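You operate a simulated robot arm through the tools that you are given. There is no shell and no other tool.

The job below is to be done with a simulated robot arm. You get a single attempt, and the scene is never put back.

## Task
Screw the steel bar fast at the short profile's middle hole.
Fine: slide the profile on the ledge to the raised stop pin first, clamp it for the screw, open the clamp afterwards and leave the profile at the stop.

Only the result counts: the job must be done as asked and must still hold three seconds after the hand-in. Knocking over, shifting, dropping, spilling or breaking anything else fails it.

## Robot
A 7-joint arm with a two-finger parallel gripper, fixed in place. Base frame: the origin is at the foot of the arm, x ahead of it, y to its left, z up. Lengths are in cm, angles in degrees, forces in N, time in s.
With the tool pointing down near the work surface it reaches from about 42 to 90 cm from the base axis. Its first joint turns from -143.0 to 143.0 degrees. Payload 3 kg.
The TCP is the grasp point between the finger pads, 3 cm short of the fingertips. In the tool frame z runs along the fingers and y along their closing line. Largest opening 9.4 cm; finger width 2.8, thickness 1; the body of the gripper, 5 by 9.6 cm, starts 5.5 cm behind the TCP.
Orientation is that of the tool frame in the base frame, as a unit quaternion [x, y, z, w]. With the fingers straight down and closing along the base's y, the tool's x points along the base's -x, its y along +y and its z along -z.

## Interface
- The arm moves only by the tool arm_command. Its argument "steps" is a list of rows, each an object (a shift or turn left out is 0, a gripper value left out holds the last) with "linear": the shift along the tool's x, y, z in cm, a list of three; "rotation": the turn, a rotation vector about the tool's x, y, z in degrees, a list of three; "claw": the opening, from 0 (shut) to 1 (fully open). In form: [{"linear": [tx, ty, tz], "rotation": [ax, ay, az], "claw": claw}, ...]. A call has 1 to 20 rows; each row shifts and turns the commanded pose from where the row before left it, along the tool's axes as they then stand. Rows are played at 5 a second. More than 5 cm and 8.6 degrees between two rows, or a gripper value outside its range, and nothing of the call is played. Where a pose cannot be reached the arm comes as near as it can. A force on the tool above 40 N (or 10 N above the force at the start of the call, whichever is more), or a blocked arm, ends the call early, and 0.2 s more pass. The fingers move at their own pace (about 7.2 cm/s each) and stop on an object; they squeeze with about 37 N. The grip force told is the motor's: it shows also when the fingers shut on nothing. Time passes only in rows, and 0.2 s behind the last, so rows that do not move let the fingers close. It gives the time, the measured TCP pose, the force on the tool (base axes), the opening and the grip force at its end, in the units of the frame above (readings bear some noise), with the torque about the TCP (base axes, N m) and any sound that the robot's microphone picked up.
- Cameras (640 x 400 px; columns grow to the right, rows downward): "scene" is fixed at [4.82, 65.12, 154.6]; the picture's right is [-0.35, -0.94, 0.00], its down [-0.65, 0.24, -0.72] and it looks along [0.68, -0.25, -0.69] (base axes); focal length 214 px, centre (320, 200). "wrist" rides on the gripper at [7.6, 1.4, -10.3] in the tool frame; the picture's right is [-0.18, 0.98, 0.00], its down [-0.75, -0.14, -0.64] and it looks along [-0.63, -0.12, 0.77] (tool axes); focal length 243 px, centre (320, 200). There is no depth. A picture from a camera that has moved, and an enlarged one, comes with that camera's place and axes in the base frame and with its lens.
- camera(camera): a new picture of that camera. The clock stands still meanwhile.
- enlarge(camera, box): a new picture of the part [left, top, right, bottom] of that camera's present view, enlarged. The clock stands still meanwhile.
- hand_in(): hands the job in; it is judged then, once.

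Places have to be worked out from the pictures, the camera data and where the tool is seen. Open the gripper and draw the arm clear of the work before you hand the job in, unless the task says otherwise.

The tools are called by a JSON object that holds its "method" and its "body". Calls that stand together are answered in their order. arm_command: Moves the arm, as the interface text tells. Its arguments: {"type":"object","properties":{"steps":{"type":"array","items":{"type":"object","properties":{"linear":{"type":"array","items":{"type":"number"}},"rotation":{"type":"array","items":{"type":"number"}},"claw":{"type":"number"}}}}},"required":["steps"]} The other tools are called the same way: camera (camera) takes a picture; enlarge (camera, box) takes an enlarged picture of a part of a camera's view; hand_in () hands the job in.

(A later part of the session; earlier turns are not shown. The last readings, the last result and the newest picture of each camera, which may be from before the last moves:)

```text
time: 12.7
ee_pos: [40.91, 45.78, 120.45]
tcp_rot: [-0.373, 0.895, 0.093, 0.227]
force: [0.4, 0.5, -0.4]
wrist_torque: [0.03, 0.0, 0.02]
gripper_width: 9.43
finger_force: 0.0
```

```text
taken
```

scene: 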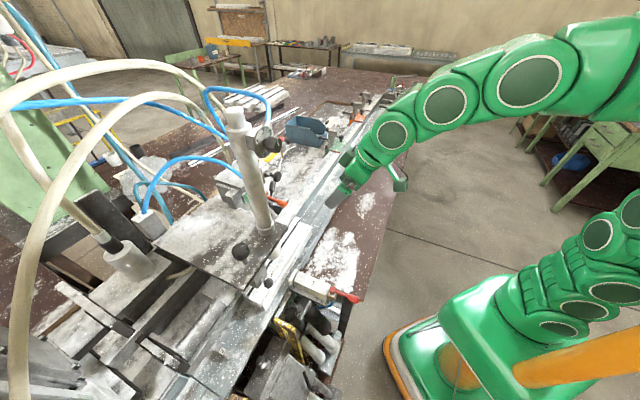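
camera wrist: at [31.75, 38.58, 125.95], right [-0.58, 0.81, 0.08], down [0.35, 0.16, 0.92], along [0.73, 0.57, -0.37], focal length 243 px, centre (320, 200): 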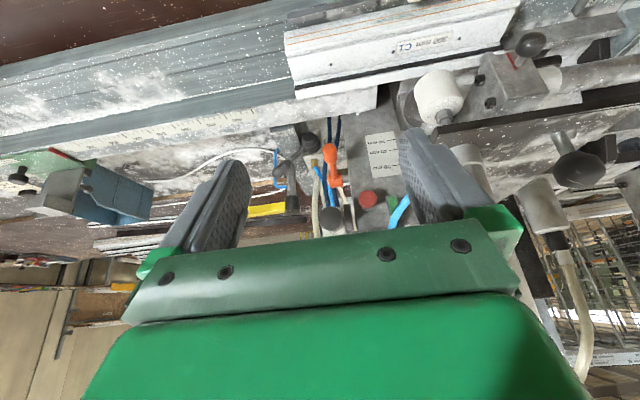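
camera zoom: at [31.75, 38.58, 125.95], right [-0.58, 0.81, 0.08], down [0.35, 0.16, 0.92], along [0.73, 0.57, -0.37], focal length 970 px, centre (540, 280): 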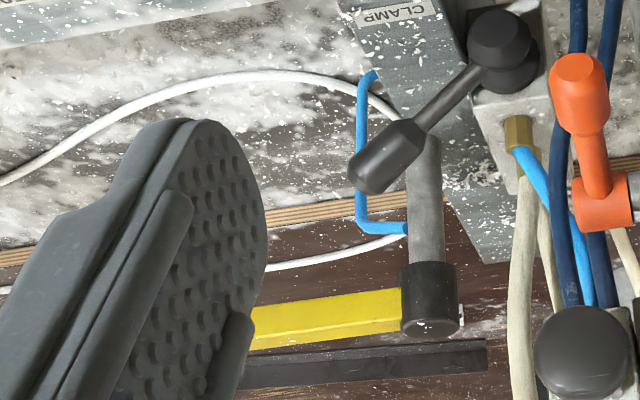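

The picture shows: black lever at a "CLAMP" label, an orange lever at a panel, red/black mushroom buttons and a green push button. I go a bit farther to +u and closer, to read these controls from a better angle.

{"method": "arm_command", "body": {"steps": [{"linear": [0, -4, 0]}, {"linear": [0, -4, 0]}, {"linear": [-3.5, 0, 1.8]}, {"linear": [-3.5, 0, 1.8]}, {}, {}]}}

{"method": "camera", "body": {"camera": "wrist"}}

{"method": "enlarge", "body": {"camera": "wrist", "box": [250, 40, 410, 160]}}

{"method": "enlarge", "body": {"camera": "wrist", "box": [240, 120, 420, 240]}}

{"method": "enlarge", "body": {"camera": "wrist", "box": [420, 0, 640, 200]}}

```text
time: 14.1
ee_pos: [52.21, 45.72, 120.89]
tcp_rot: [-0.373, 0.895, 0.092, 0.227]
force: [-0.4, 0.2, 0.6]
wrist_torque: [0.01, 0.03, -0.03]
gripper_width: 9.41
finger_force: 0.0
```

```text
taken
camera wrist: at [42.94, 38.54, 126.35], right [-0.58, 0.81, 0.08], down [0.35, 0.16, 0.92], along [0.73, 0.57, -0.37], focal length 243 px, centre (320, 200)
```

wrist: 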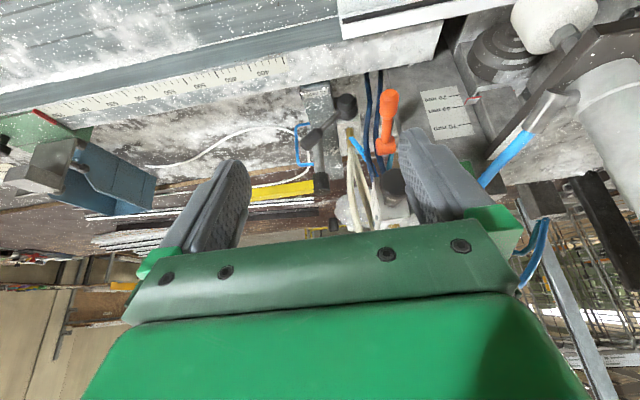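

```text
3.33 times, centred on (330, 100) of wrist
camera zoom: at [42.94, 38.54, 126.35], right [-0.58, 0.81, 0.08], down [0.35, 0.16, 0.92], along [0.73, 0.57, -0.37], focal length 809 px, centre (287, 533)
```

zoom: 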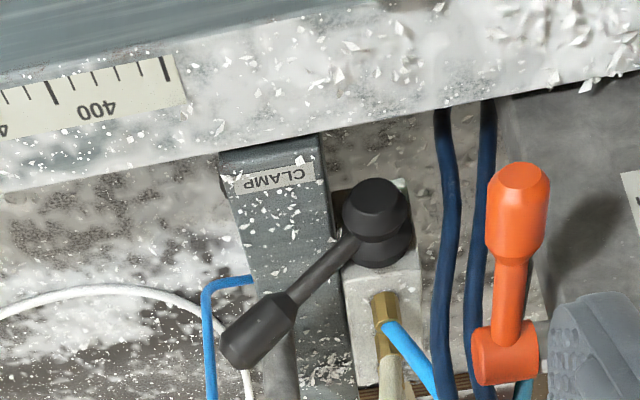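

```text
3.33 times, centred on (330, 180) of wrist
camera zoom: at [42.94, 38.54, 126.35], right [-0.58, 0.81, 0.08], down [0.35, 0.16, 0.92], along [0.73, 0.57, -0.37], focal length 809 px, centre (287, 267)
```

zoom: 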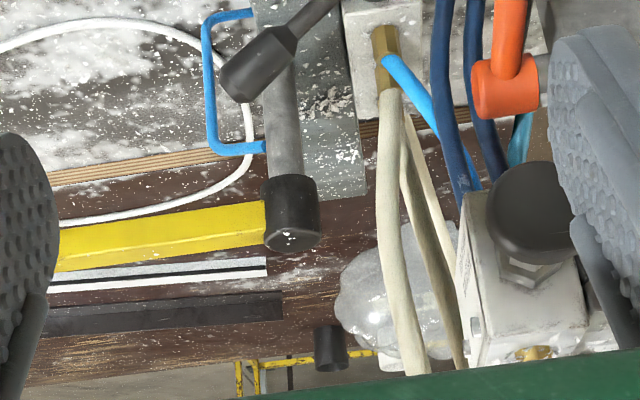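

```text
2.00 times, centred on (530, 100) of wrist
camera zoom: at [42.94, 38.54, 126.35], right [-0.58, 0.81, 0.08], down [0.35, 0.16, 0.92], along [0.73, 0.57, -0.37], focal length 485 px, centre (-100, 400)
```

zoom: 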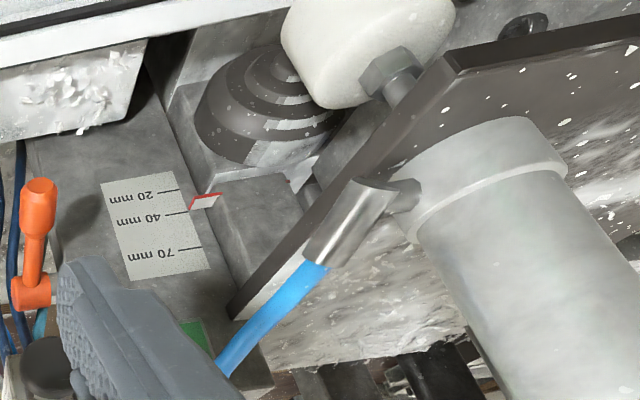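

I now know the layout: the dial by SIDE points at 2 (pin 2 raised), the profile must slide about 12 cm in -u, and its far end face is at u≈1. I will push with the outer face of the open gripper's -u finger, keeping the 28° tilt to stay clear of column and plate; first I go above the ledge beyond that end.

{"method": "arm_command", "body": {"steps": [{"linear": [-0.36, -1.8, 3.57], "claw": 1}, {"linear": [-0.36, -1.8, 3.57]}, {"linear": [-0.36, -1.8, 3.57]}, {"linear": [1.71, 0, 3.17]}, {"linear": [1.71, 0, 3.17]}, {}, {}]}}

{"method": "camera", "body": {"camera": "wrist"}}

{"method": "camera", "body": {"camera": "scene"}}

```text
time: 15.7
ee_pos: [60.45, 46.26, 104.52]
tcp_rot: [-0.374, 0.895, 0.092, 0.225]
force: [-0.5, -0.6, -0.5]
wrist_torque: [-0.02, 0.02, 0.0]
gripper_width: 9.4
finger_force: 0.1
```

```text
taken
camera wrist: at [51.23, 38.97, 110.09], right [-0.58, 0.81, 0.08], down [0.35, 0.16, 0.92], along [0.73, 0.57, -0.37], focal length 243 px, centre (320, 200)
```

wrist: 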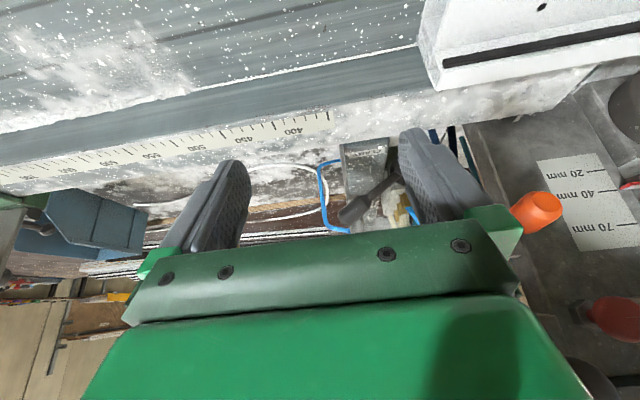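

```text
taken
```

scene: 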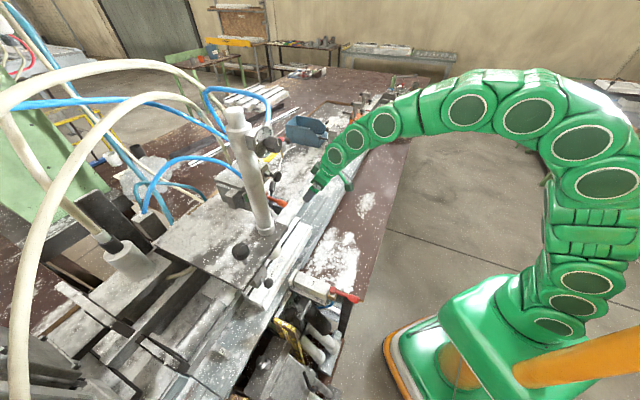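

TCP is at u=10, n=75.5, z=104.5, with a ~3 cm gap between the finger and the profile's end. I descend straight to z≈94.2 beside the end face.

{"method": "arm_command", "body": {"steps": [{"linear": [1.63, 0, 3.02]}, {"linear": [1.63, 0, 3.02]}, {"linear": [1.63, 0, 3.02]}, {}, {}]}}

{"method": "camera", "body": {"camera": "wrist"}}

{"method": "enlarge", "body": {"camera": "scene", "box": [260, 150, 380, 250]}}

```text
time: 16.9
ee_pos: [60.45, 46.06, 94.3]
tcp_rot: [-0.373, 0.895, 0.093, 0.228]
force: [-0.3, -0.8, 0.0]
wrist_torque: [-0.02, -0.03, 0.0]
gripper_width: 9.4
finger_force: 0.1
```

```text
taken
camera wrist: at [51.23, 38.92, 99.73], right [-0.58, 0.81, 0.08], down [0.35, 0.16, 0.92], along [0.73, 0.57, -0.37], focal length 243 px, centre (320, 200)
```

wrist: 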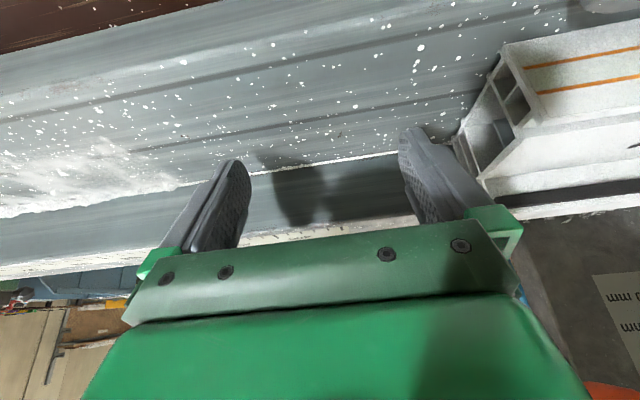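

```text
4.00 times, centred on (320, 200) of scene
camera zoom: at [4.82, 65.12, 154.6], right [-0.35, -0.94, 0.0], down [-0.65, 0.24, -0.72], along [0.68, -0.25, -0.69], focal length 858 px, centre (320, 200)
```

zoom: 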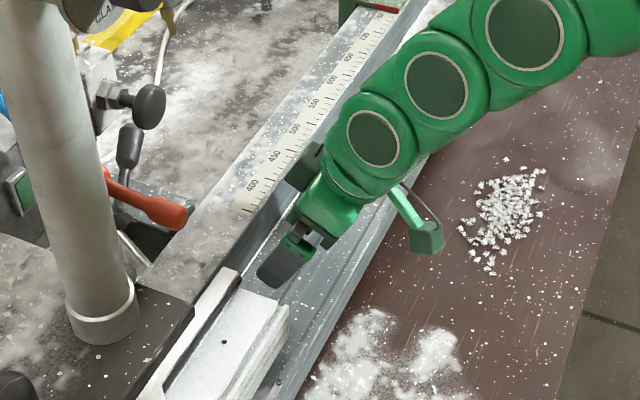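

The finger stands beside the end face with free space below. I push along -u: first 8 rows of 1 cm and check the forces and picture.

{"method": "arm_command", "body": {"steps": [{"linear": [0, 1, 0]}, {"linear": [0, 1, 0]}, {"linear": [0, 1, 0]}, {"linear": [0, 1, 0]}, {"linear": [0, 1, 0]}, {"linear": [0, 1, 0]}, {"linear": [0, 1, 0]}, {}]}}

{"method": "camera", "body": {"camera": "wrist"}}

{"method": "camera", "body": {"camera": "scene"}}

```text
time: 18.7
ee_pos: [55.42, 51.09, 94.35]
tcp_rot: [-0.373, 0.895, 0.092, 0.226]
force: [0.9, -2.3, -0.3]
wrist_torque: [-0.01, -0.02, 0.02]
gripper_width: 9.3
finger_force: 0.0
```

```text
taken
camera wrist: at [46.15, 43.84, 99.86], right [-0.58, 0.81, 0.08], down [0.35, 0.16, 0.92], along [0.73, 0.57, -0.37], focal length 243 px, centre (320, 200)
```

wrist: 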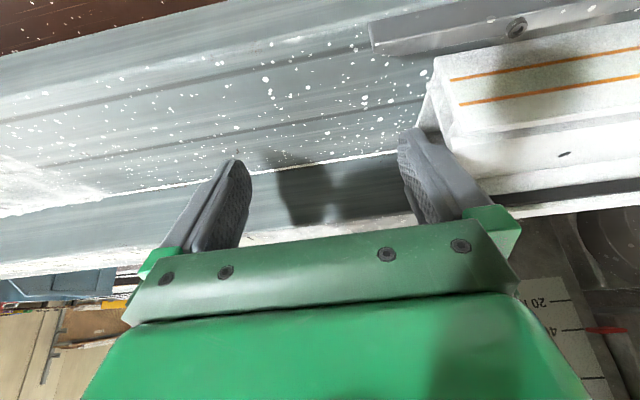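

```text
taken
```

scene: 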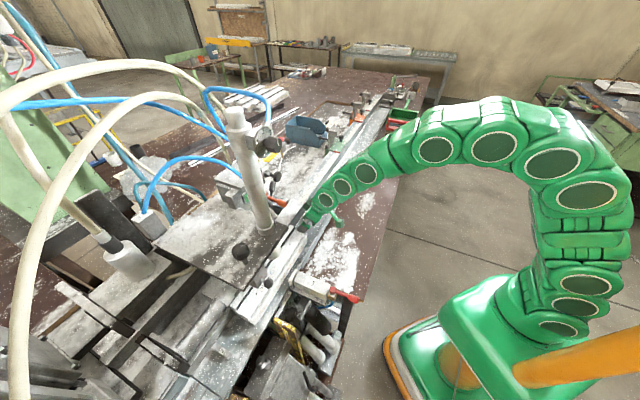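

Contact is made with a ~2 N sliding force, and the profile moves without turning. I continue pushing.

{"method": "arm_command", "body": {"steps": [{"linear": [0, 1, 0]}, {"linear": [0, 1, 0]}, {"linear": [0, 1, 0]}, {"linear": [0, 1, 0]}, {"linear": [0, 1, 0]}, {"linear": [0, 1, 0]}, {}]}}

{"method": "enlarge", "body": {"camera": "scene", "box": [190, 200, 350, 360]}}

{"method": "enlarge", "body": {"camera": "scene", "box": [250, 170, 350, 250]}}

{"method": "camera", "body": {"camera": "wrist"}}

```text
time: 20.3
ee_pos: [51.21, 55.27, 94.25]
tcp_rot: [-0.373, 0.895, 0.093, 0.228]
force: [1.6, -0.3, 1.1]
wrist_torque: [0.04, 0.04, 0.0]
gripper_width: 9.27
finger_force: 0.1
```

```text
2.50 times, centred on (270, 280) of scene
camera zoom: at [4.82, 65.12, 154.6], right [-0.35, -0.94, 0.0], down [-0.65, 0.24, -0.72], along [0.68, -0.25, -0.69], focal length 536 px, centre (445, 0)
```

zoom: 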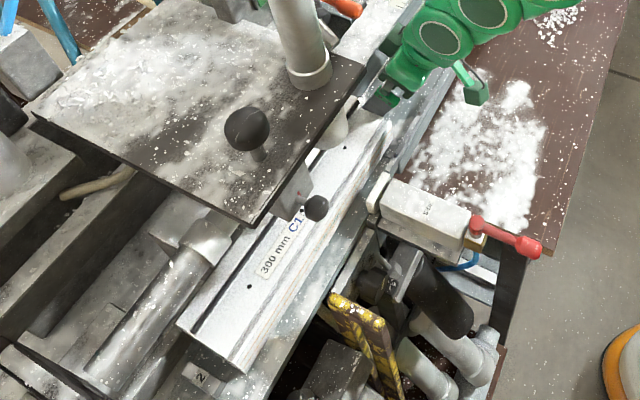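

```text
5.00 times, centred on (300, 210) of scene
camera zoom: at [4.82, 65.12, 154.6], right [-0.35, -0.94, 0.0], down [-0.65, 0.24, -0.72], along [0.68, -0.25, -0.69], focal length 1072 px, centre (420, 150)
```

zoom: 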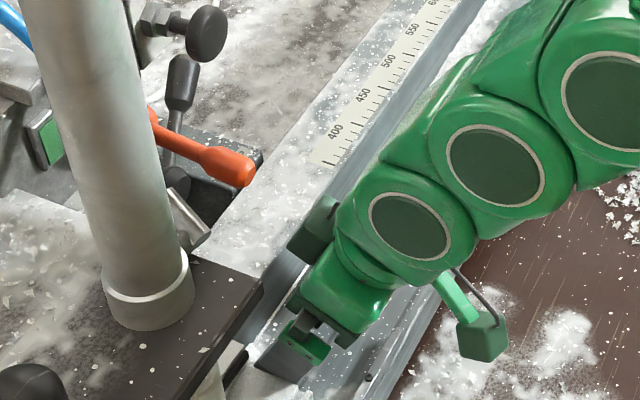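

```text
taken
camera wrist: at [41.99, 48.14, 99.78], right [-0.58, 0.81, 0.08], down [0.35, 0.16, 0.92], along [0.73, 0.57, -0.37], focal length 243 px, centre (320, 200)
```

wrist: 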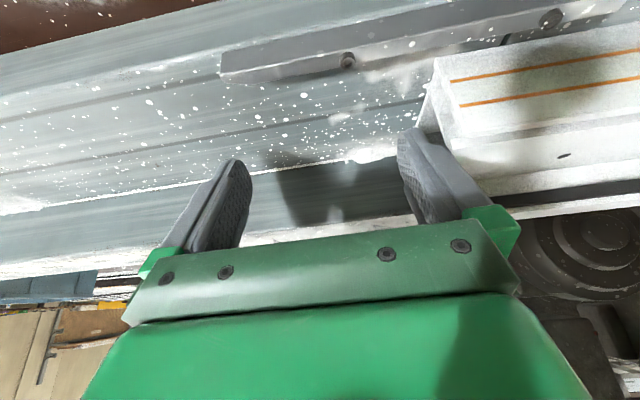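

The profile's front end is close to pin "2" (about 2–3 cm left). I continue with small steps until contact with the pin shows in the force.

{"method": "arm_command", "body": {"steps": [{"linear": [0, 0.5, 0]}, {"linear": [0, 0.5, 0]}, {"linear": [0, 0.5, 0]}, {"linear": [0, 0.5, 0]}, {}]}}

{"method": "enlarge", "body": {"camera": "scene", "box": [200, 260, 300, 340]}}

```text
time: 21.5
ee_pos: [49.77, 56.62, 94.29]
tcp_rot: [-0.373, 0.895, 0.092, 0.227]
force: [14.3, -14.5, 5.4]
wrist_torque: [0.19, 0.19, 0.05]
gripper_width: 8.28
finger_force: 0.0
```

```text
5.00 times, centred on (250, 300) of scene
camera zoom: at [4.82, 65.12, 154.6], right [-0.35, -0.94, 0.0], down [-0.65, 0.24, -0.72], along [0.68, -0.25, -0.69], focal length 1072 px, centre (670, -300)
```

zoom: 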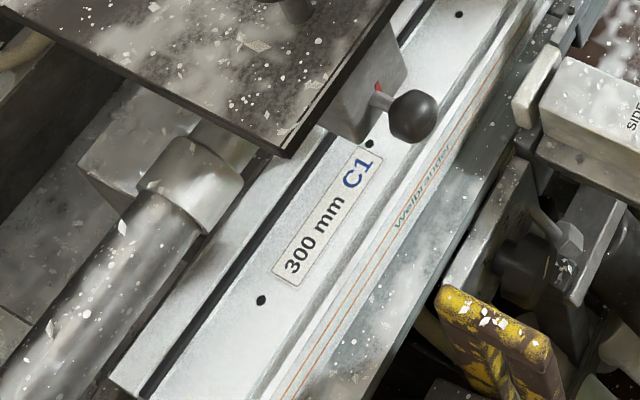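

The force rose to about 20 N along the ledge and the finger yielded: the profile is against the pin. I back off slightly and check the contact at the pin in the picture.

{"method": "arm_command", "body": {"steps": [{"linear": [0, -0.5, 0]}, {"linear": [0, -0.7, 0]}, {"linear": [0, -1, 0]}, {}]}}

{"method": "enlarge", "body": {"camera": "scene", "box": [190, 300, 270, 370]}}

{"method": "enlarge", "body": {"camera": "scene", "box": [240, 210, 340, 290]}}

{"method": "camera", "body": {"camera": "wrist"}}

```text
time: 22.5
ee_pos: [51.24, 55.16, 94.17]
tcp_rot: [-0.373, 0.895, 0.092, 0.227]
force: [-0.3, 0.5, -0.6]
wrist_torque: [0.0, -0.01, 0.01]
gripper_width: 9.42
finger_force: 0.0
```

```text
5.71 times, centred on (230, 335) of scene
camera zoom: at [4.82, 65.12, 154.6], right [-0.35, -0.94, 0.0], down [-0.65, 0.24, -0.72], along [0.68, -0.25, -0.69], focal length 1226 px, centre (834, -571)
```

zoom: 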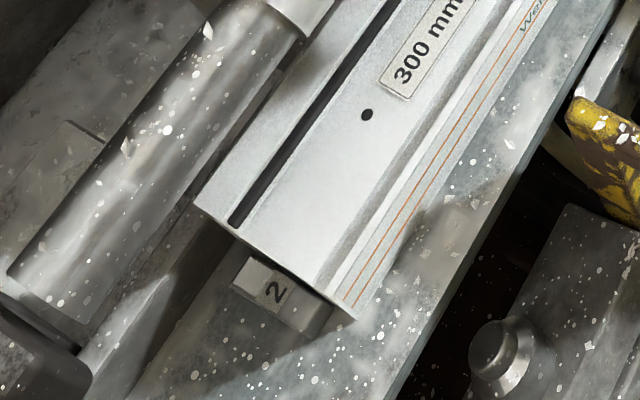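

```text
5.00 times, centred on (290, 250) of scene
camera zoom: at [4.82, 65.12, 154.6], right [-0.35, -0.94, 0.0], down [-0.65, 0.24, -0.72], along [0.68, -0.25, -0.69], focal length 1072 px, centre (470, -50)
```

zoom: 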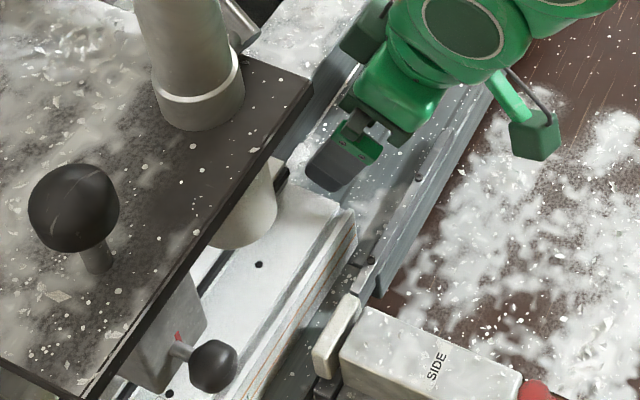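

```text
taken
camera wrist: at [42.11, 47.92, 99.65], right [-0.58, 0.81, 0.08], down [0.35, 0.16, 0.92], along [0.73, 0.57, -0.37], focal length 243 px, centre (320, 200)
```

wrist: 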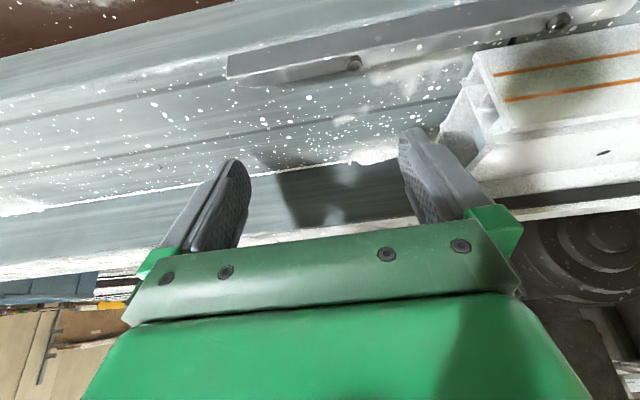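

The profile's end lies flush against pin "2" in the picture, and the middle hole is now beside the ball-knob block. I retreat upward and back, then go to u≈-25 to study that block closely.

{"method": "arm_command", "body": {"steps": [{"linear": [0, -2, 0]}, {"linear": [-1.9, 0, -3.52]}, {"linear": [-1.9, 0, -3.52]}, {"linear": [-1.9, 0, -3.52]}, {"linear": [-1.9, 0, -3.52]}, {"linear": [2.2, 0, -1.19]}, {"linear": [4.2, 0, -2.2]}, {"linear": [4.2, 0, -2.2]}, {}]}}

```text
time: 24.5
ee_pos: [44.2, 45.05, 110.05]
tcp_rot: [-0.372, 0.895, 0.092, 0.227]
force: [-0.2, -0.3, -0.4]
wrist_torque: [-0.01, -0.01, 0.02]
gripper_width: 9.42
finger_force: 0.0
```

I move along the ledge to u≈-22 at z≈111, in front of the head, and take pictures of the block.

{"method": "arm_command", "body": {"steps": [{"linear": [0.6, 4.5, -0.6]}, {"linear": [0.6, 4.5, -0.6]}, {"linear": [0.6, 4.5, -0.6]}, {"linear": [0.6, 4.5, 0]}, {"linear": [0.6, 4, 0]}, {}, {}]}}

{"method": "camera", "body": {"camera": "wrist"}}

{"method": "enlarge", "body": {"camera": "wrist", "box": [240, 0, 440, 140]}}

{"method": "enlarge", "body": {"camera": "wrist", "box": [240, 80, 440, 220]}}

```text
time: 26.1
ee_pos: [26.3, 58.5, 111.13]
tcp_rot: [-0.348, 0.908, 0.133, 0.191]
force: [0.5, 0.0, -0.1]
wrist_torque: [0.0, 0.04, -0.02]
gripper_width: 9.42
finger_force: 0.1
```

```text
taken
camera wrist: at [17.54, 51.25, 117.1], right [-0.54, 0.82, 0.19], down [0.45, 0.1, 0.89], along [0.71, 0.57, -0.42], focal length 243 px, centre (320, 200)
```

wrist: 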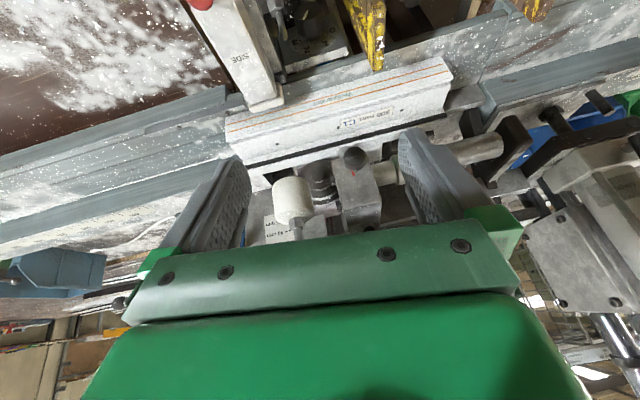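

```text
2.86 times, centred on (340, 70) of wrist
camera zoom: at [17.54, 51.25, 117.1], right [-0.54, 0.82, 0.19], down [0.45, 0.1, 0.89], along [0.71, 0.57, -0.42], focal length 693 px, centre (263, 571)
```

zoom: 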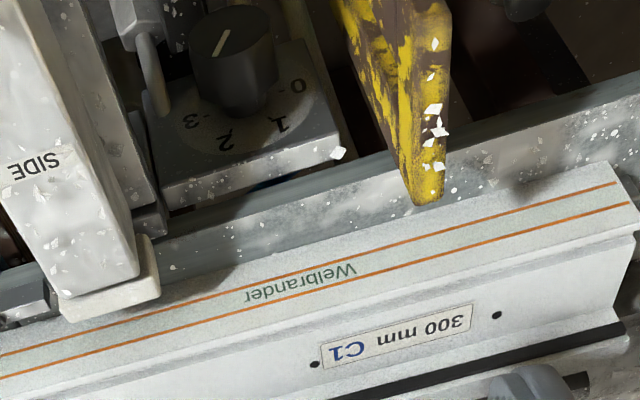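

```text
2.86 times, centred on (340, 150) of wrist
camera zoom: at [17.54, 51.25, 117.1], right [-0.54, 0.82, 0.19], down [0.45, 0.1, 0.89], along [0.71, 0.57, -0.42], focal length 693 px, centre (263, 343)
```

zoom: 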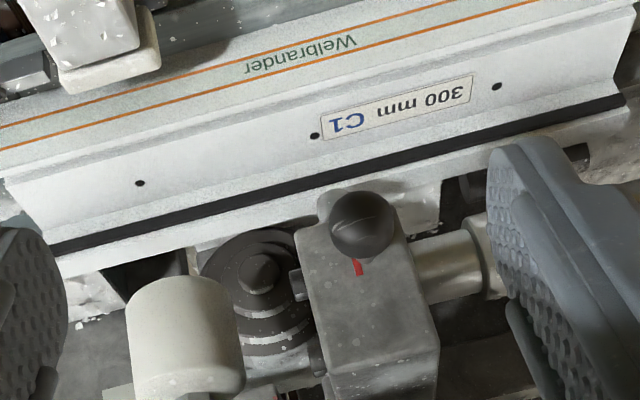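

The middle hole (u≈-25.3) now lies right below the small nose under the ball-knob block (u≈-25.5): that block is the screwing unit, and the white foot under the column is the top clamp. I zoom in on the knob with red mark and on the SIDE lever.

{"method": "enlarge", "body": {"camera": "wrist", "box": [325, 135, 405, 195]}}

{"method": "enlarge", "body": {"camera": "wrist", "box": [250, 160, 350, 240]}}

{"method": "enlarge", "body": {"camera": "scene", "box": [240, 250, 300, 300]}}

{"method": "enlarge", "body": {"camera": "wrist", "box": [430, 60, 640, 220]}}

```text
6.67 times, centred on (365, 165) of wrist
camera zoom: at [17.54, 51.25, 117.1], right [-0.54, 0.82, 0.19], down [0.45, 0.1, 0.89], along [0.71, 0.57, -0.42], focal length 1618 px, centre (20, 433)
```

zoom: 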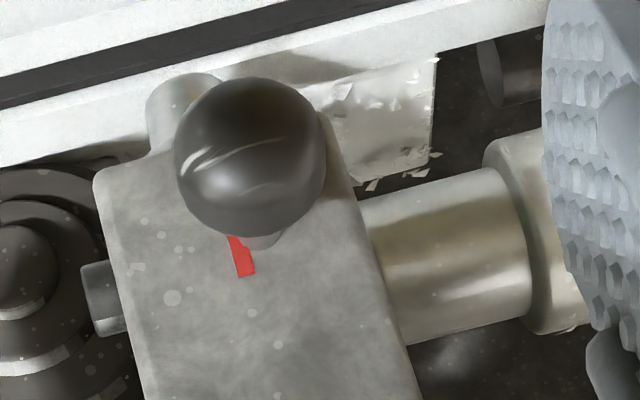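

```text
5.00 times, centred on (300, 200) of wrist
camera zoom: at [17.54, 51.25, 117.1], right [-0.54, 0.82, 0.19], down [0.45, 0.1, 0.89], along [0.71, 0.57, -0.42], focal length 1213 px, centre (420, 200)
```

zoom: 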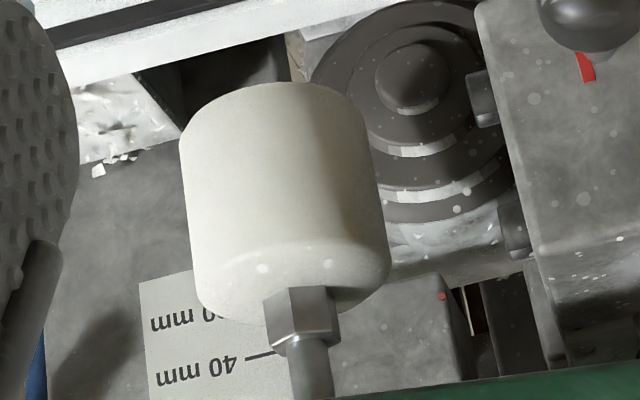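

```text
8.00 times, centred on (270, 275) of scene
camera zoom: at [4.82, 65.12, 154.6], right [-0.35, -0.94, 0.0], down [-0.65, 0.24, -0.72], along [0.68, -0.25, -0.69], focal length 1716 px, centre (720, -400)
```

zoom: 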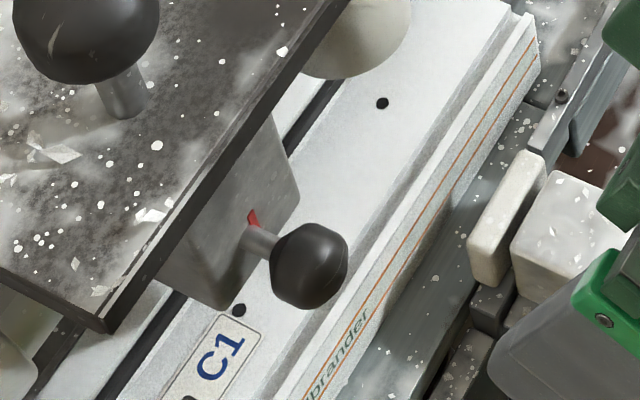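

```text
2.50 times, centred on (535, 140) of wrist
camera zoom: at [17.54, 51.25, 117.1], right [-0.54, 0.82, 0.19], down [0.45, 0.1, 0.89], along [0.71, 0.57, -0.42], focal length 606 px, centre (-218, 350)
```

zoom: 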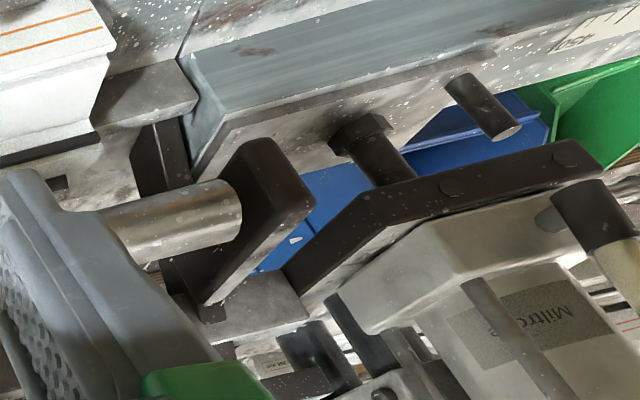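

The big ball knob on top of the plate stands directly above that nose (u≈-26.8, n≈75), so it is probably the press-down handle of the screw unit. Before acting I want to read the dial on the column, so I raise the arm in front of it.

{"method": "arm_command", "body": {"steps": [{"linear": [-1.9, -2.4, -3.52]}, {"linear": [-1.9, -2.4, -3.52]}, {"linear": [-1.9, -2.4, -3.52]}, {"linear": [-1.9, -2.4, -3.52]}, {"linear": [-1.9, -2.4, -3.52]}, {"linear": [-1.9, -2.4, -3.52]}, {}, {}]}}

{"method": "camera", "body": {"camera": "wrist"}}

{"method": "camera", "body": {"camera": "scene"}}

```text
time: 27.9
ee_pos: [36.31, 48.34, 134.19]
tcp_rot: [-0.373, 0.895, 0.091, 0.227]
force: [-0.3, 0.5, 0.4]
wrist_torque: [0.0, -0.01, 0.01]
gripper_width: 9.38
finger_force: 0.0
```

```text
taken
camera wrist: at [27.07, 41.09, 139.7], right [-0.58, 0.81, 0.08], down [0.35, 0.16, 0.92], along [0.73, 0.57, -0.37], focal length 243 px, centre (320, 200)
```

wrist: 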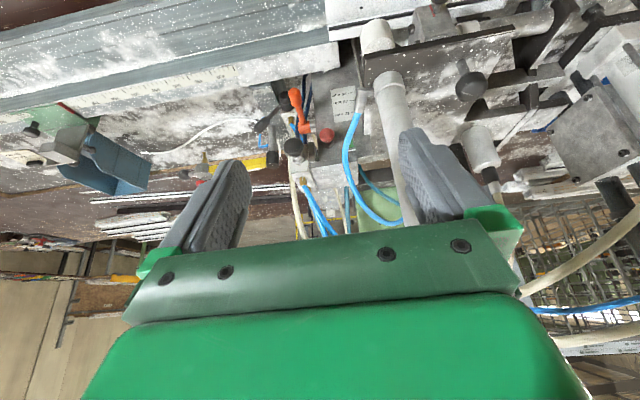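

```text
taken
```

scene: 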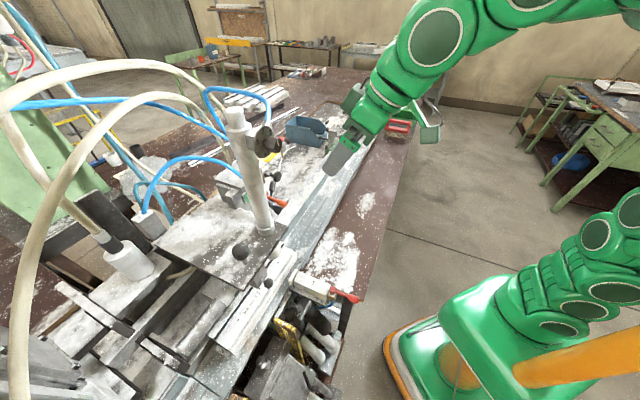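

The dial is hidden behind the gripper from here. I raise the camera 9 cm and shift slightly toward -u to see it between the fingers.

{"method": "arm_command", "body": {"steps": [{"linear": [-0.7, 1.5, -3.9]}, {"linear": [-0.7, 1.5, -3.9]}, {"linear": [-0.7, 0, -2.5]}, {}, {}]}}

{"method": "camera", "body": {"camera": "wrist"}}

{"method": "enlarge", "body": {"camera": "wrist", "box": [240, 60, 440, 240]}}

```text
time: 29.1
ee_pos: [32.02, 48.37, 144.17]
tcp_rot: [-0.373, 0.895, 0.093, 0.227]
force: [-0.3, -0.2, -0.4]
wrist_torque: [-0.03, 0.0, -0.01]
gripper_width: 9.39
finger_force: 0.0
```

```text
taken
camera wrist: at [22.67, 41.12, 149.68], right [-0.58, 0.81, 0.08], down [0.35, 0.16, 0.92], along [0.73, 0.57, -0.37], focal length 243 px, centre (320, 200)
```

wrist: 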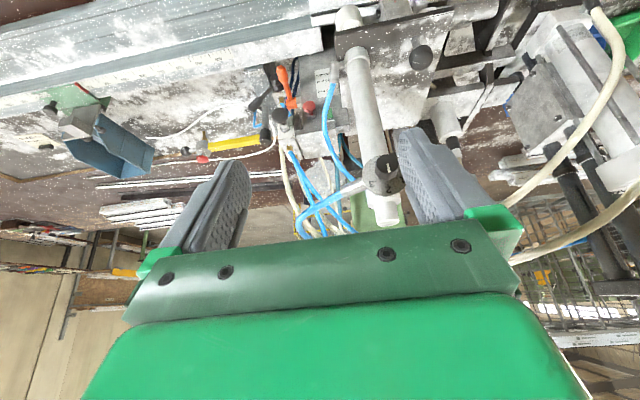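

```text
2.22 times, centred on (340, 150) of wrist
camera zoom: at [22.67, 41.12, 149.68], right [-0.58, 0.81, 0.08], down [0.35, 0.16, 0.92], along [0.73, 0.57, -0.37], focal length 539 px, centre (276, 311)
```

zoom: 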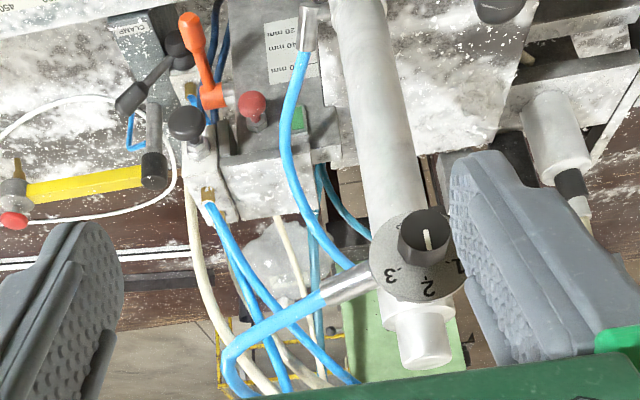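

{"method": "enlarge", "body": {"camera": "wrist", "box": [350, 140, 420, 200]}}

{"method": "enlarge", "body": {"camera": "wrist", "box": [180, 110, 280, 180]}}

{"method": "enlarge", "body": {"camera": "wrist", "box": [240, 55, 350, 135]}}

{"method": "enlarge", "body": {"camera": "wrist", "box": [320, 0, 440, 90]}}

```text
6.67 times, centred on (385, 170) of wrist
camera zoom: at [22.67, 41.12, 149.68], right [-0.58, 0.81, 0.08], down [0.35, 0.16, 0.92], along [0.73, 0.57, -0.37], focal length 1618 px, centre (-113, 400)
```

zoom: 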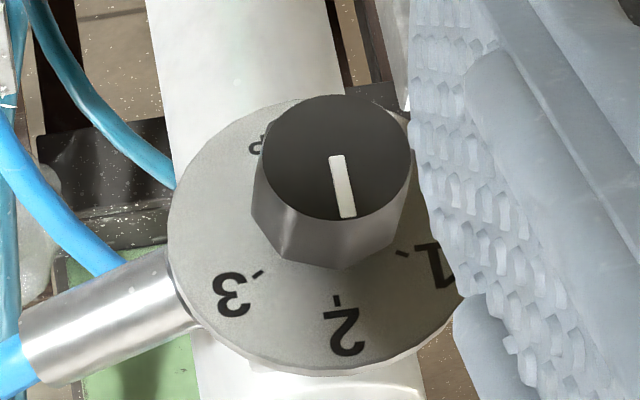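

```text
5.71 times, centred on (230, 145) of wrist
camera zoom: at [22.67, 41.12, 149.68], right [-0.58, 0.81, 0.08], down [0.35, 0.16, 0.92], along [0.73, 0.57, -0.37], focal length 1386 px, centre (834, 514)
```

zoom: 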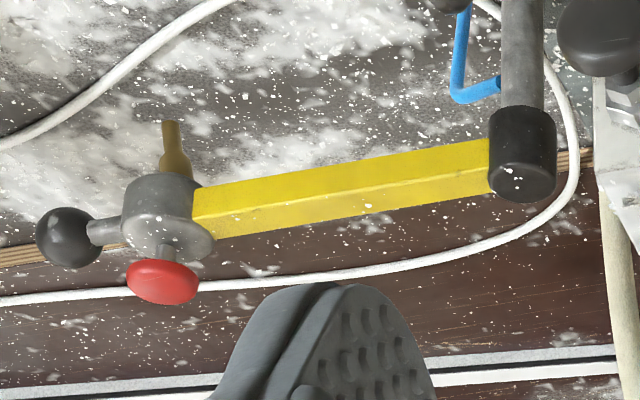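

```text
5.00 times, centred on (295, 95) of wrist
camera zoom: at [22.67, 41.12, 149.68], right [-0.58, 0.81, 0.08], down [0.35, 0.16, 0.92], along [0.73, 0.57, -0.37], focal length 1213 px, centre (445, 725)
```

zoom: 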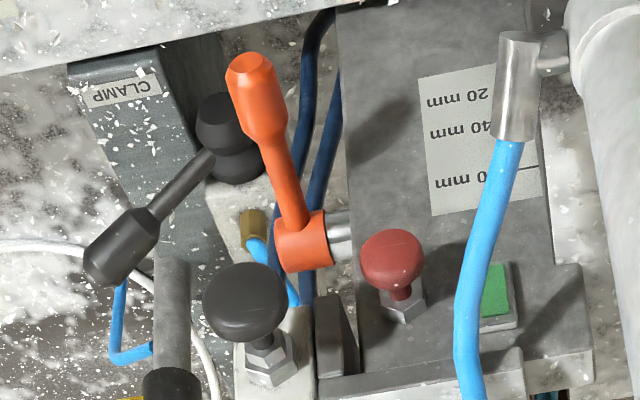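

```text
4.44 times, centred on (380, 45) of wrist
camera zoom: at [22.67, 41.12, 149.68], right [-0.58, 0.81, 0.08], down [0.35, 0.16, 0.92], along [0.73, 0.57, -0.37], focal length 1078 px, centre (53, 889)
```

zoom: 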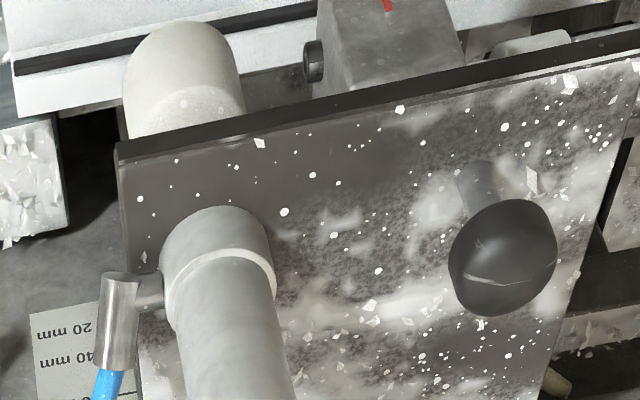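

The column dial reads CLAMP at 2, the black CLAMP lever's tip lies near the reach limit, while the red SIDE lever (hub u≈-17, n≈57, z≈94; tip n≈51) is close. I level the tool and look at the red lever from right above to understand how it swings.

{"method": "arm_command", "body": {"steps": [{"rotation": [0, 7.1, 0]}, {"rotation": [0, 7.1, 0]}, {"rotation": [0, 7.1, 0]}, {"rotation": [0, 7.1, 0]}, {"linear": [-0.15, 0.5, 4.2]}, {"linear": [-0.15, 0.5, 4.2]}, {"linear": [-0.15, 0.5, 4.2]}, {"linear": [-0.15, 0.5, 4.2]}, {"linear": [-0.15, 0.5, 4.2]}, {"linear": [-0.15, 0.5, 4.2]}, {"linear": [-0.15, 0.5, 4.2]}, {}, {}]}}

{"method": "camera", "body": {"camera": "wrist"}}

{"method": "enlarge", "body": {"camera": "wrist", "box": [220, 0, 420, 140]}}

```text
time: 31.9
ee_pos: [36.6, 57.77, 116.74]
tcp_rot: [-0.379, 0.912, 0.056, 0.143]
force: [-0.7, 0.1, -0.9]
wrist_torque: [-0.01, 0.04, 0.0]
gripper_width: 9.39
finger_force: 0.0
out of reach, approached as far as the arm can: row 2, 3, 4
```

```text
taken
camera wrist: at [28.27, 51.4, 124.21], right [-0.57, 0.82, 0.05], down [0.47, 0.27, 0.84], along [0.67, 0.51, -0.54], focal length 243 px, centre (320, 200)
```

wrist: 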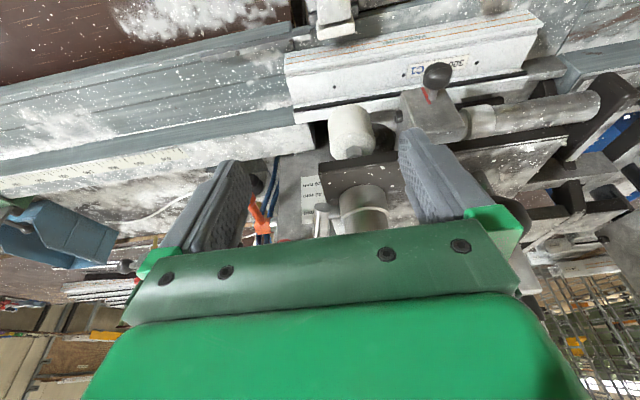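

```text
2.86 times, centred on (320, 70) of wrist
camera zoom: at [28.27, 51.4, 124.21], right [-0.57, 0.82, 0.05], down [0.47, 0.27, 0.84], along [0.67, 0.51, -0.54], focal length 693 px, centre (320, 571)
```

zoom: 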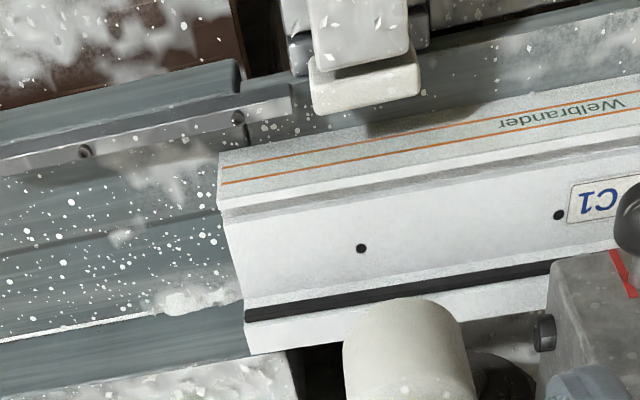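

Some rows were out of reach at that height, so the arm ended nearer the head than planned (n≈66.7, z≈116.7), without contact. I move back toward the robot first and then finish levelling the tool at this lower height.

{"method": "arm_command", "body": {"steps": [{"linear": [3.24, 0.2, 0.61]}, {"linear": [3.24, 0.2, 0.61]}, {"linear": [3.24, 0.2, 0.61]}, {"rotation": [0, 5.9, 0]}, {"rotation": [0, 5.9, 0]}, {"rotation": [0, 5.9, 0]}, {}, {}]}}

{"method": "camera", "body": {"camera": "wrist"}}

{"method": "enlarge", "body": {"camera": "wrist", "box": [220, 0, 420, 140]}}

```text
time: 33.7
ee_pos: [30.03, 51.87, 111.95]
tcp_rot: [-0.384, 0.923, -0.002, 0.001]
force: [-0.6, 0.2, 0.7]
wrist_torque: [-0.03, -0.02, 0.01]
gripper_width: 9.4
finger_force: 0.0
```

```text
taken
camera wrist: at [23.61, 47.48, 122.21], right [-0.57, 0.82, -0.01], down [0.63, 0.44, 0.64], along [0.53, 0.36, -0.77], focal length 243 px, centre (320, 200)
```

wrist: 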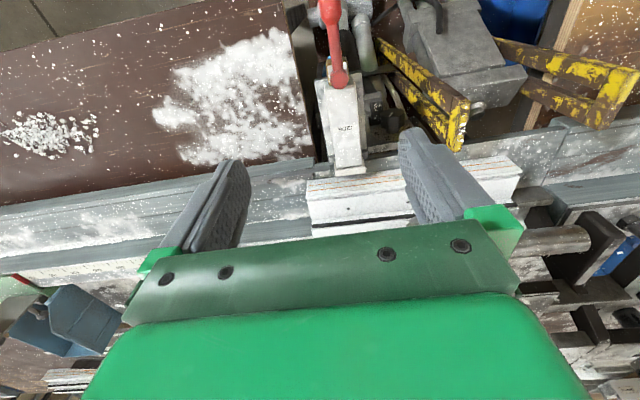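

```text
2.86 times, centred on (320, 70) of wrist
camera zoom: at [23.61, 47.48, 122.21], right [-0.57, 0.82, -0.01], down [0.63, 0.44, 0.64], along [0.53, 0.36, -0.77], focal length 693 px, centre (320, 571)
```

zoom: 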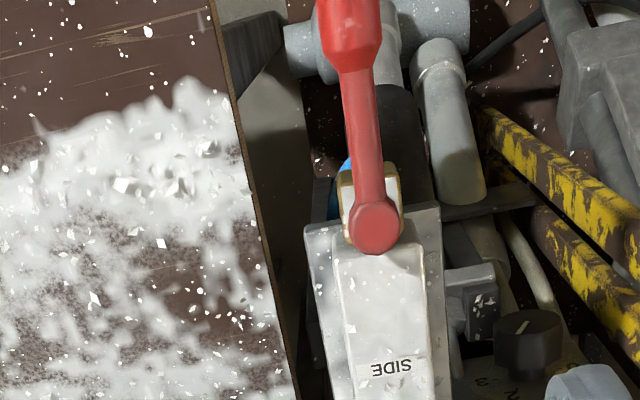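

Now the red lever is seen from above, its hub looking like a round cap with the arm toward the robot. I step back 5 cm and enlarge it for detail.

{"method": "arm_command", "body": {"steps": [{"linear": [2.5, 0, 0]}, {"linear": [2.5, 0, 0]}, {}]}}

{"method": "enlarge", "body": {"camera": "wrist", "box": [260, 0, 420, 120]}}

{"method": "enlarge", "body": {"camera": "wrist", "box": [290, 40, 390, 120]}}

{"method": "enlarge", "body": {"camera": "scene", "box": [290, 255, 370, 315]}}

```text
time: 34.5
ee_pos: [26.49, 48.31, 111.95]
tcp_rot: [-0.384, 0.923, -0.002, 0.002]
force: [0.3, 0.4, 0.9]
wrist_torque: [0.03, -0.02, -0.01]
gripper_width: 9.4
finger_force: 0.0
```

```text
3.33 times, centred on (340, 60) of wrist
camera zoom: at [20.02, 43.92, 122.22], right [-0.57, 0.82, 0.0], down [0.63, 0.44, 0.64], along [0.53, 0.36, -0.77], focal length 809 px, centre (253, 667)
```

zoom: 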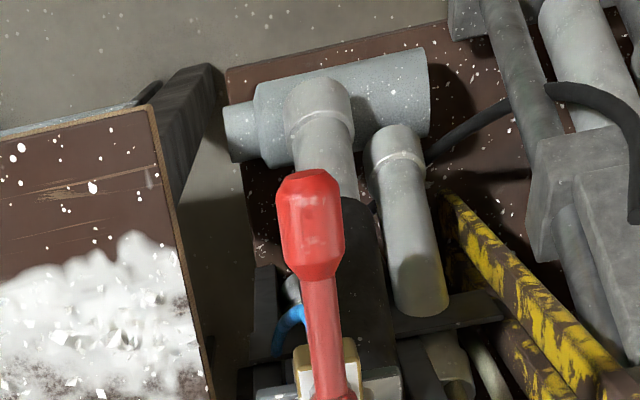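

```text
5.00 times, centred on (340, 80) of wrist
camera zoom: at [20.02, 43.92, 122.22], right [-0.57, 0.82, 0.0], down [0.63, 0.44, 0.64], along [0.53, 0.36, -0.77], focal length 1213 px, centre (220, 800)
```

zoom: 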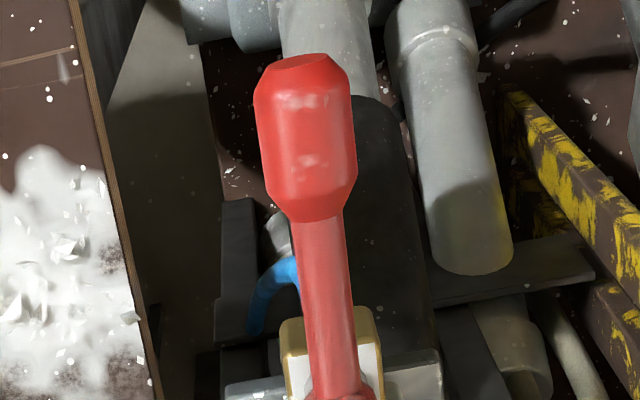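

```text
6.67 times, centred on (330, 285) of scene
camera zoom: at [4.82, 65.12, 154.6], right [-0.35, -0.94, 0.0], down [-0.65, 0.24, -0.72], along [0.68, -0.25, -0.69], focal length 1430 px, centre (253, -367)
```

zoom: 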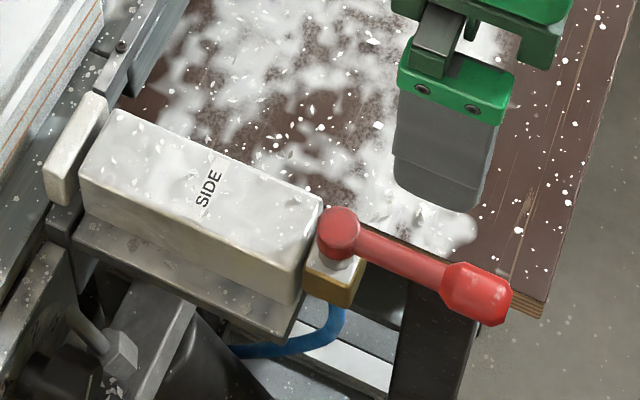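

The red lever sits on a vertical valve stem, so it swings horizontally; the side pad is currently retracted about 3 cm from the profile. I close the fingers and bring them down beside the lever's grip on its -u side (tips at z≈91).

{"method": "arm_command", "body": {"steps": [{"linear": [0.8, 1.95, 2], "claw": 0}, {"linear": [0.8, 1.95, 2]}, {}, {"linear": [0, 0, 4]}, {}]}}

{"method": "camera", "body": {"camera": "wrist"}}

{"method": "enlarge", "body": {"camera": "scene", "box": [290, 230, 390, 310]}}

```text
time: 35.7
ee_pos: [22.47, 49.83, 103.8]
tcp_rot: [-0.385, 0.923, -0.002, 0.002]
force: [0.3, -0.3, -0.2]
wrist_torque: [0.04, 0.03, 0.0]
gripper_width: 0.02
finger_force: 33.7
```

```text
taken
camera wrist: at [16.13, 45.5, 114.07], right [-0.57, 0.82, -0.01], down [0.63, 0.44, 0.64], along [0.53, 0.36, -0.77], focal length 243 px, centre (320, 200)
```

wrist: 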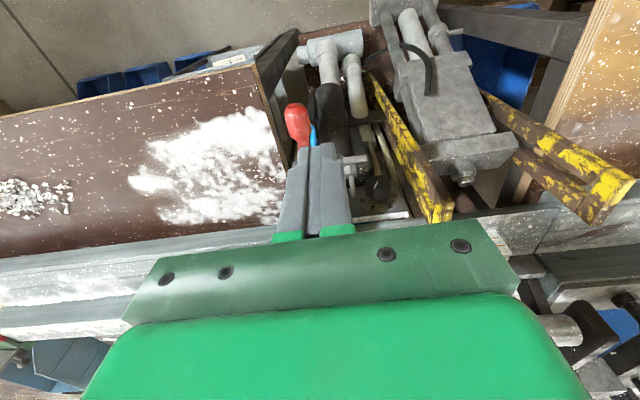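

```text
5.00 times, centred on (340, 270) of scene
camera zoom: at [4.82, 65.12, 154.6], right [-0.35, -0.94, 0.0], down [-0.65, 0.24, -0.72], along [0.68, -0.25, -0.69], focal length 1072 px, centre (220, -150)
```

zoom: 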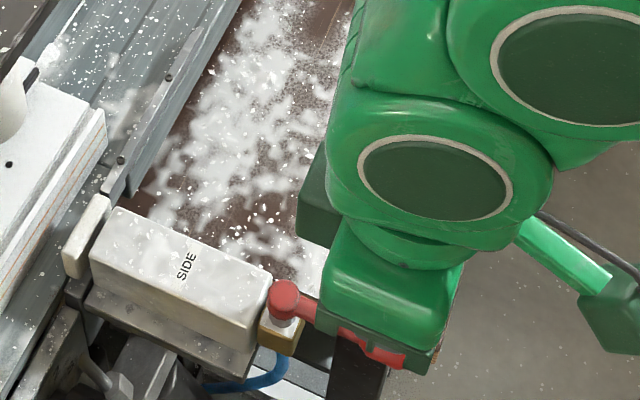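

The grip seems to reach to u≈-18.2, too close to the finger's face, so I shift another 1 cm toward -u and descend in small steps.

{"method": "arm_command", "body": {"steps": [{"linear": [0, 1, 0]}, {"linear": [0, 0, 2.4]}, {"linear": [0, 0, 2.4]}, {"linear": [0, 0, 2.4]}, {"linear": [0, 0, 2.4]}, {}]}}

{"method": "camera", "body": {"camera": "wrist"}}

{"method": "enlarge", "body": {"camera": "wrist", "box": [240, 60, 400, 180]}}

{"method": "enlarge", "body": {"camera": "scene", "box": [290, 230, 390, 310]}}

```text
time: 37.1
ee_pos: [21.99, 50.68, 94.22]
tcp_rot: [-0.385, 0.923, -0.002, 0.001]
force: [-0.2, -0.5, 0.1]
wrist_torque: [-0.02, 0.0, -0.03]
gripper_width: 0.0
finger_force: 33.0
```

```text
taken
camera wrist: at [15.52, 46.26, 104.54], right [-0.57, 0.82, 0.0], down [0.63, 0.44, 0.64], along [0.53, 0.36, -0.77], focal length 243 px, centre (320, 200)
```

wrist: 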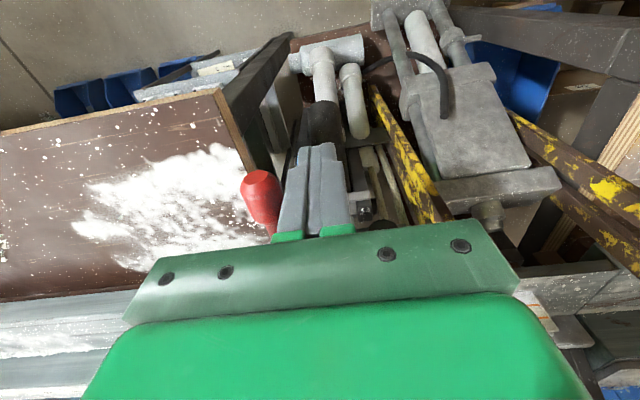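

```text
3.33 times, centred on (320, 120) of wrist
camera zoom: at [15.52, 46.26, 104.54], right [-0.57, 0.82, 0.0], down [0.63, 0.44, 0.64], along [0.53, 0.36, -0.77], focal length 809 px, centre (320, 467)
```

zoom: 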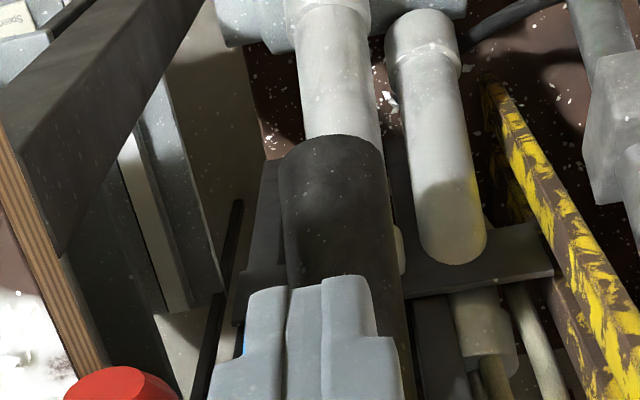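

```text
5.00 times, centred on (340, 270) of scene
camera zoom: at [4.82, 65.12, 154.6], right [-0.35, -0.94, 0.0], down [-0.65, 0.24, -0.72], along [0.68, -0.25, -0.69], focal length 1072 px, centre (220, -150)
```

zoom: 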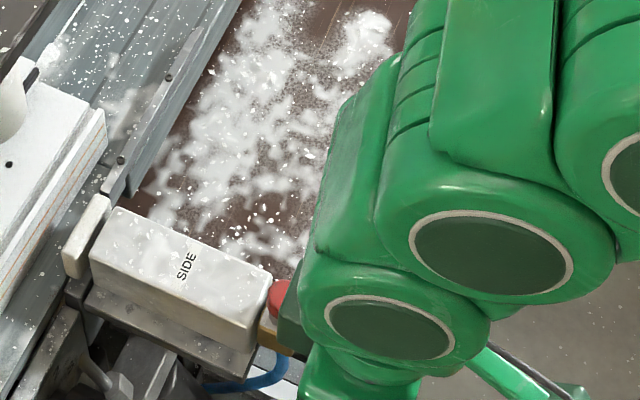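

The closed fingers now stand beside the grip with ~1.5 cm clearance. I push gently toward +u and watch the force.

{"method": "arm_command", "body": {"steps": [{"linear": [0, -0.6, 0]}, {"linear": [0, -0.6, 0]}, {"linear": [0, -0.6, 0]}, {"linear": [0, -0.6, 0]}, {"linear": [0, -0.6, 0]}, {}]}}

{"method": "camera", "body": {"camera": "wrist"}}

```text
time: 38.5
ee_pos: [24.06, 48.57, 94.2]
tcp_rot: [-0.384, 0.923, -0.003, 0.001]
force: [-0.1, -0.3, -0.4]
wrist_torque: [0.03, -0.01, 0.01]
gripper_width: 0.0
finger_force: 33.9
```

```text
taken
camera wrist: at [17.68, 44.18, 104.6], right [-0.57, 0.82, 0.0], down [0.63, 0.44, 0.64], along [0.53, 0.36, -0.77], focal length 243 px, centre (320, 200)
```

wrist: 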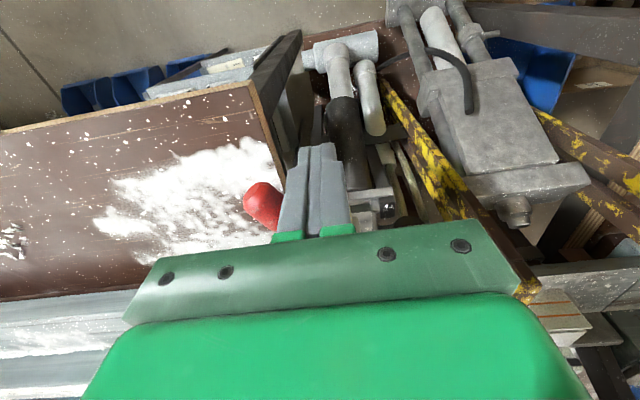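

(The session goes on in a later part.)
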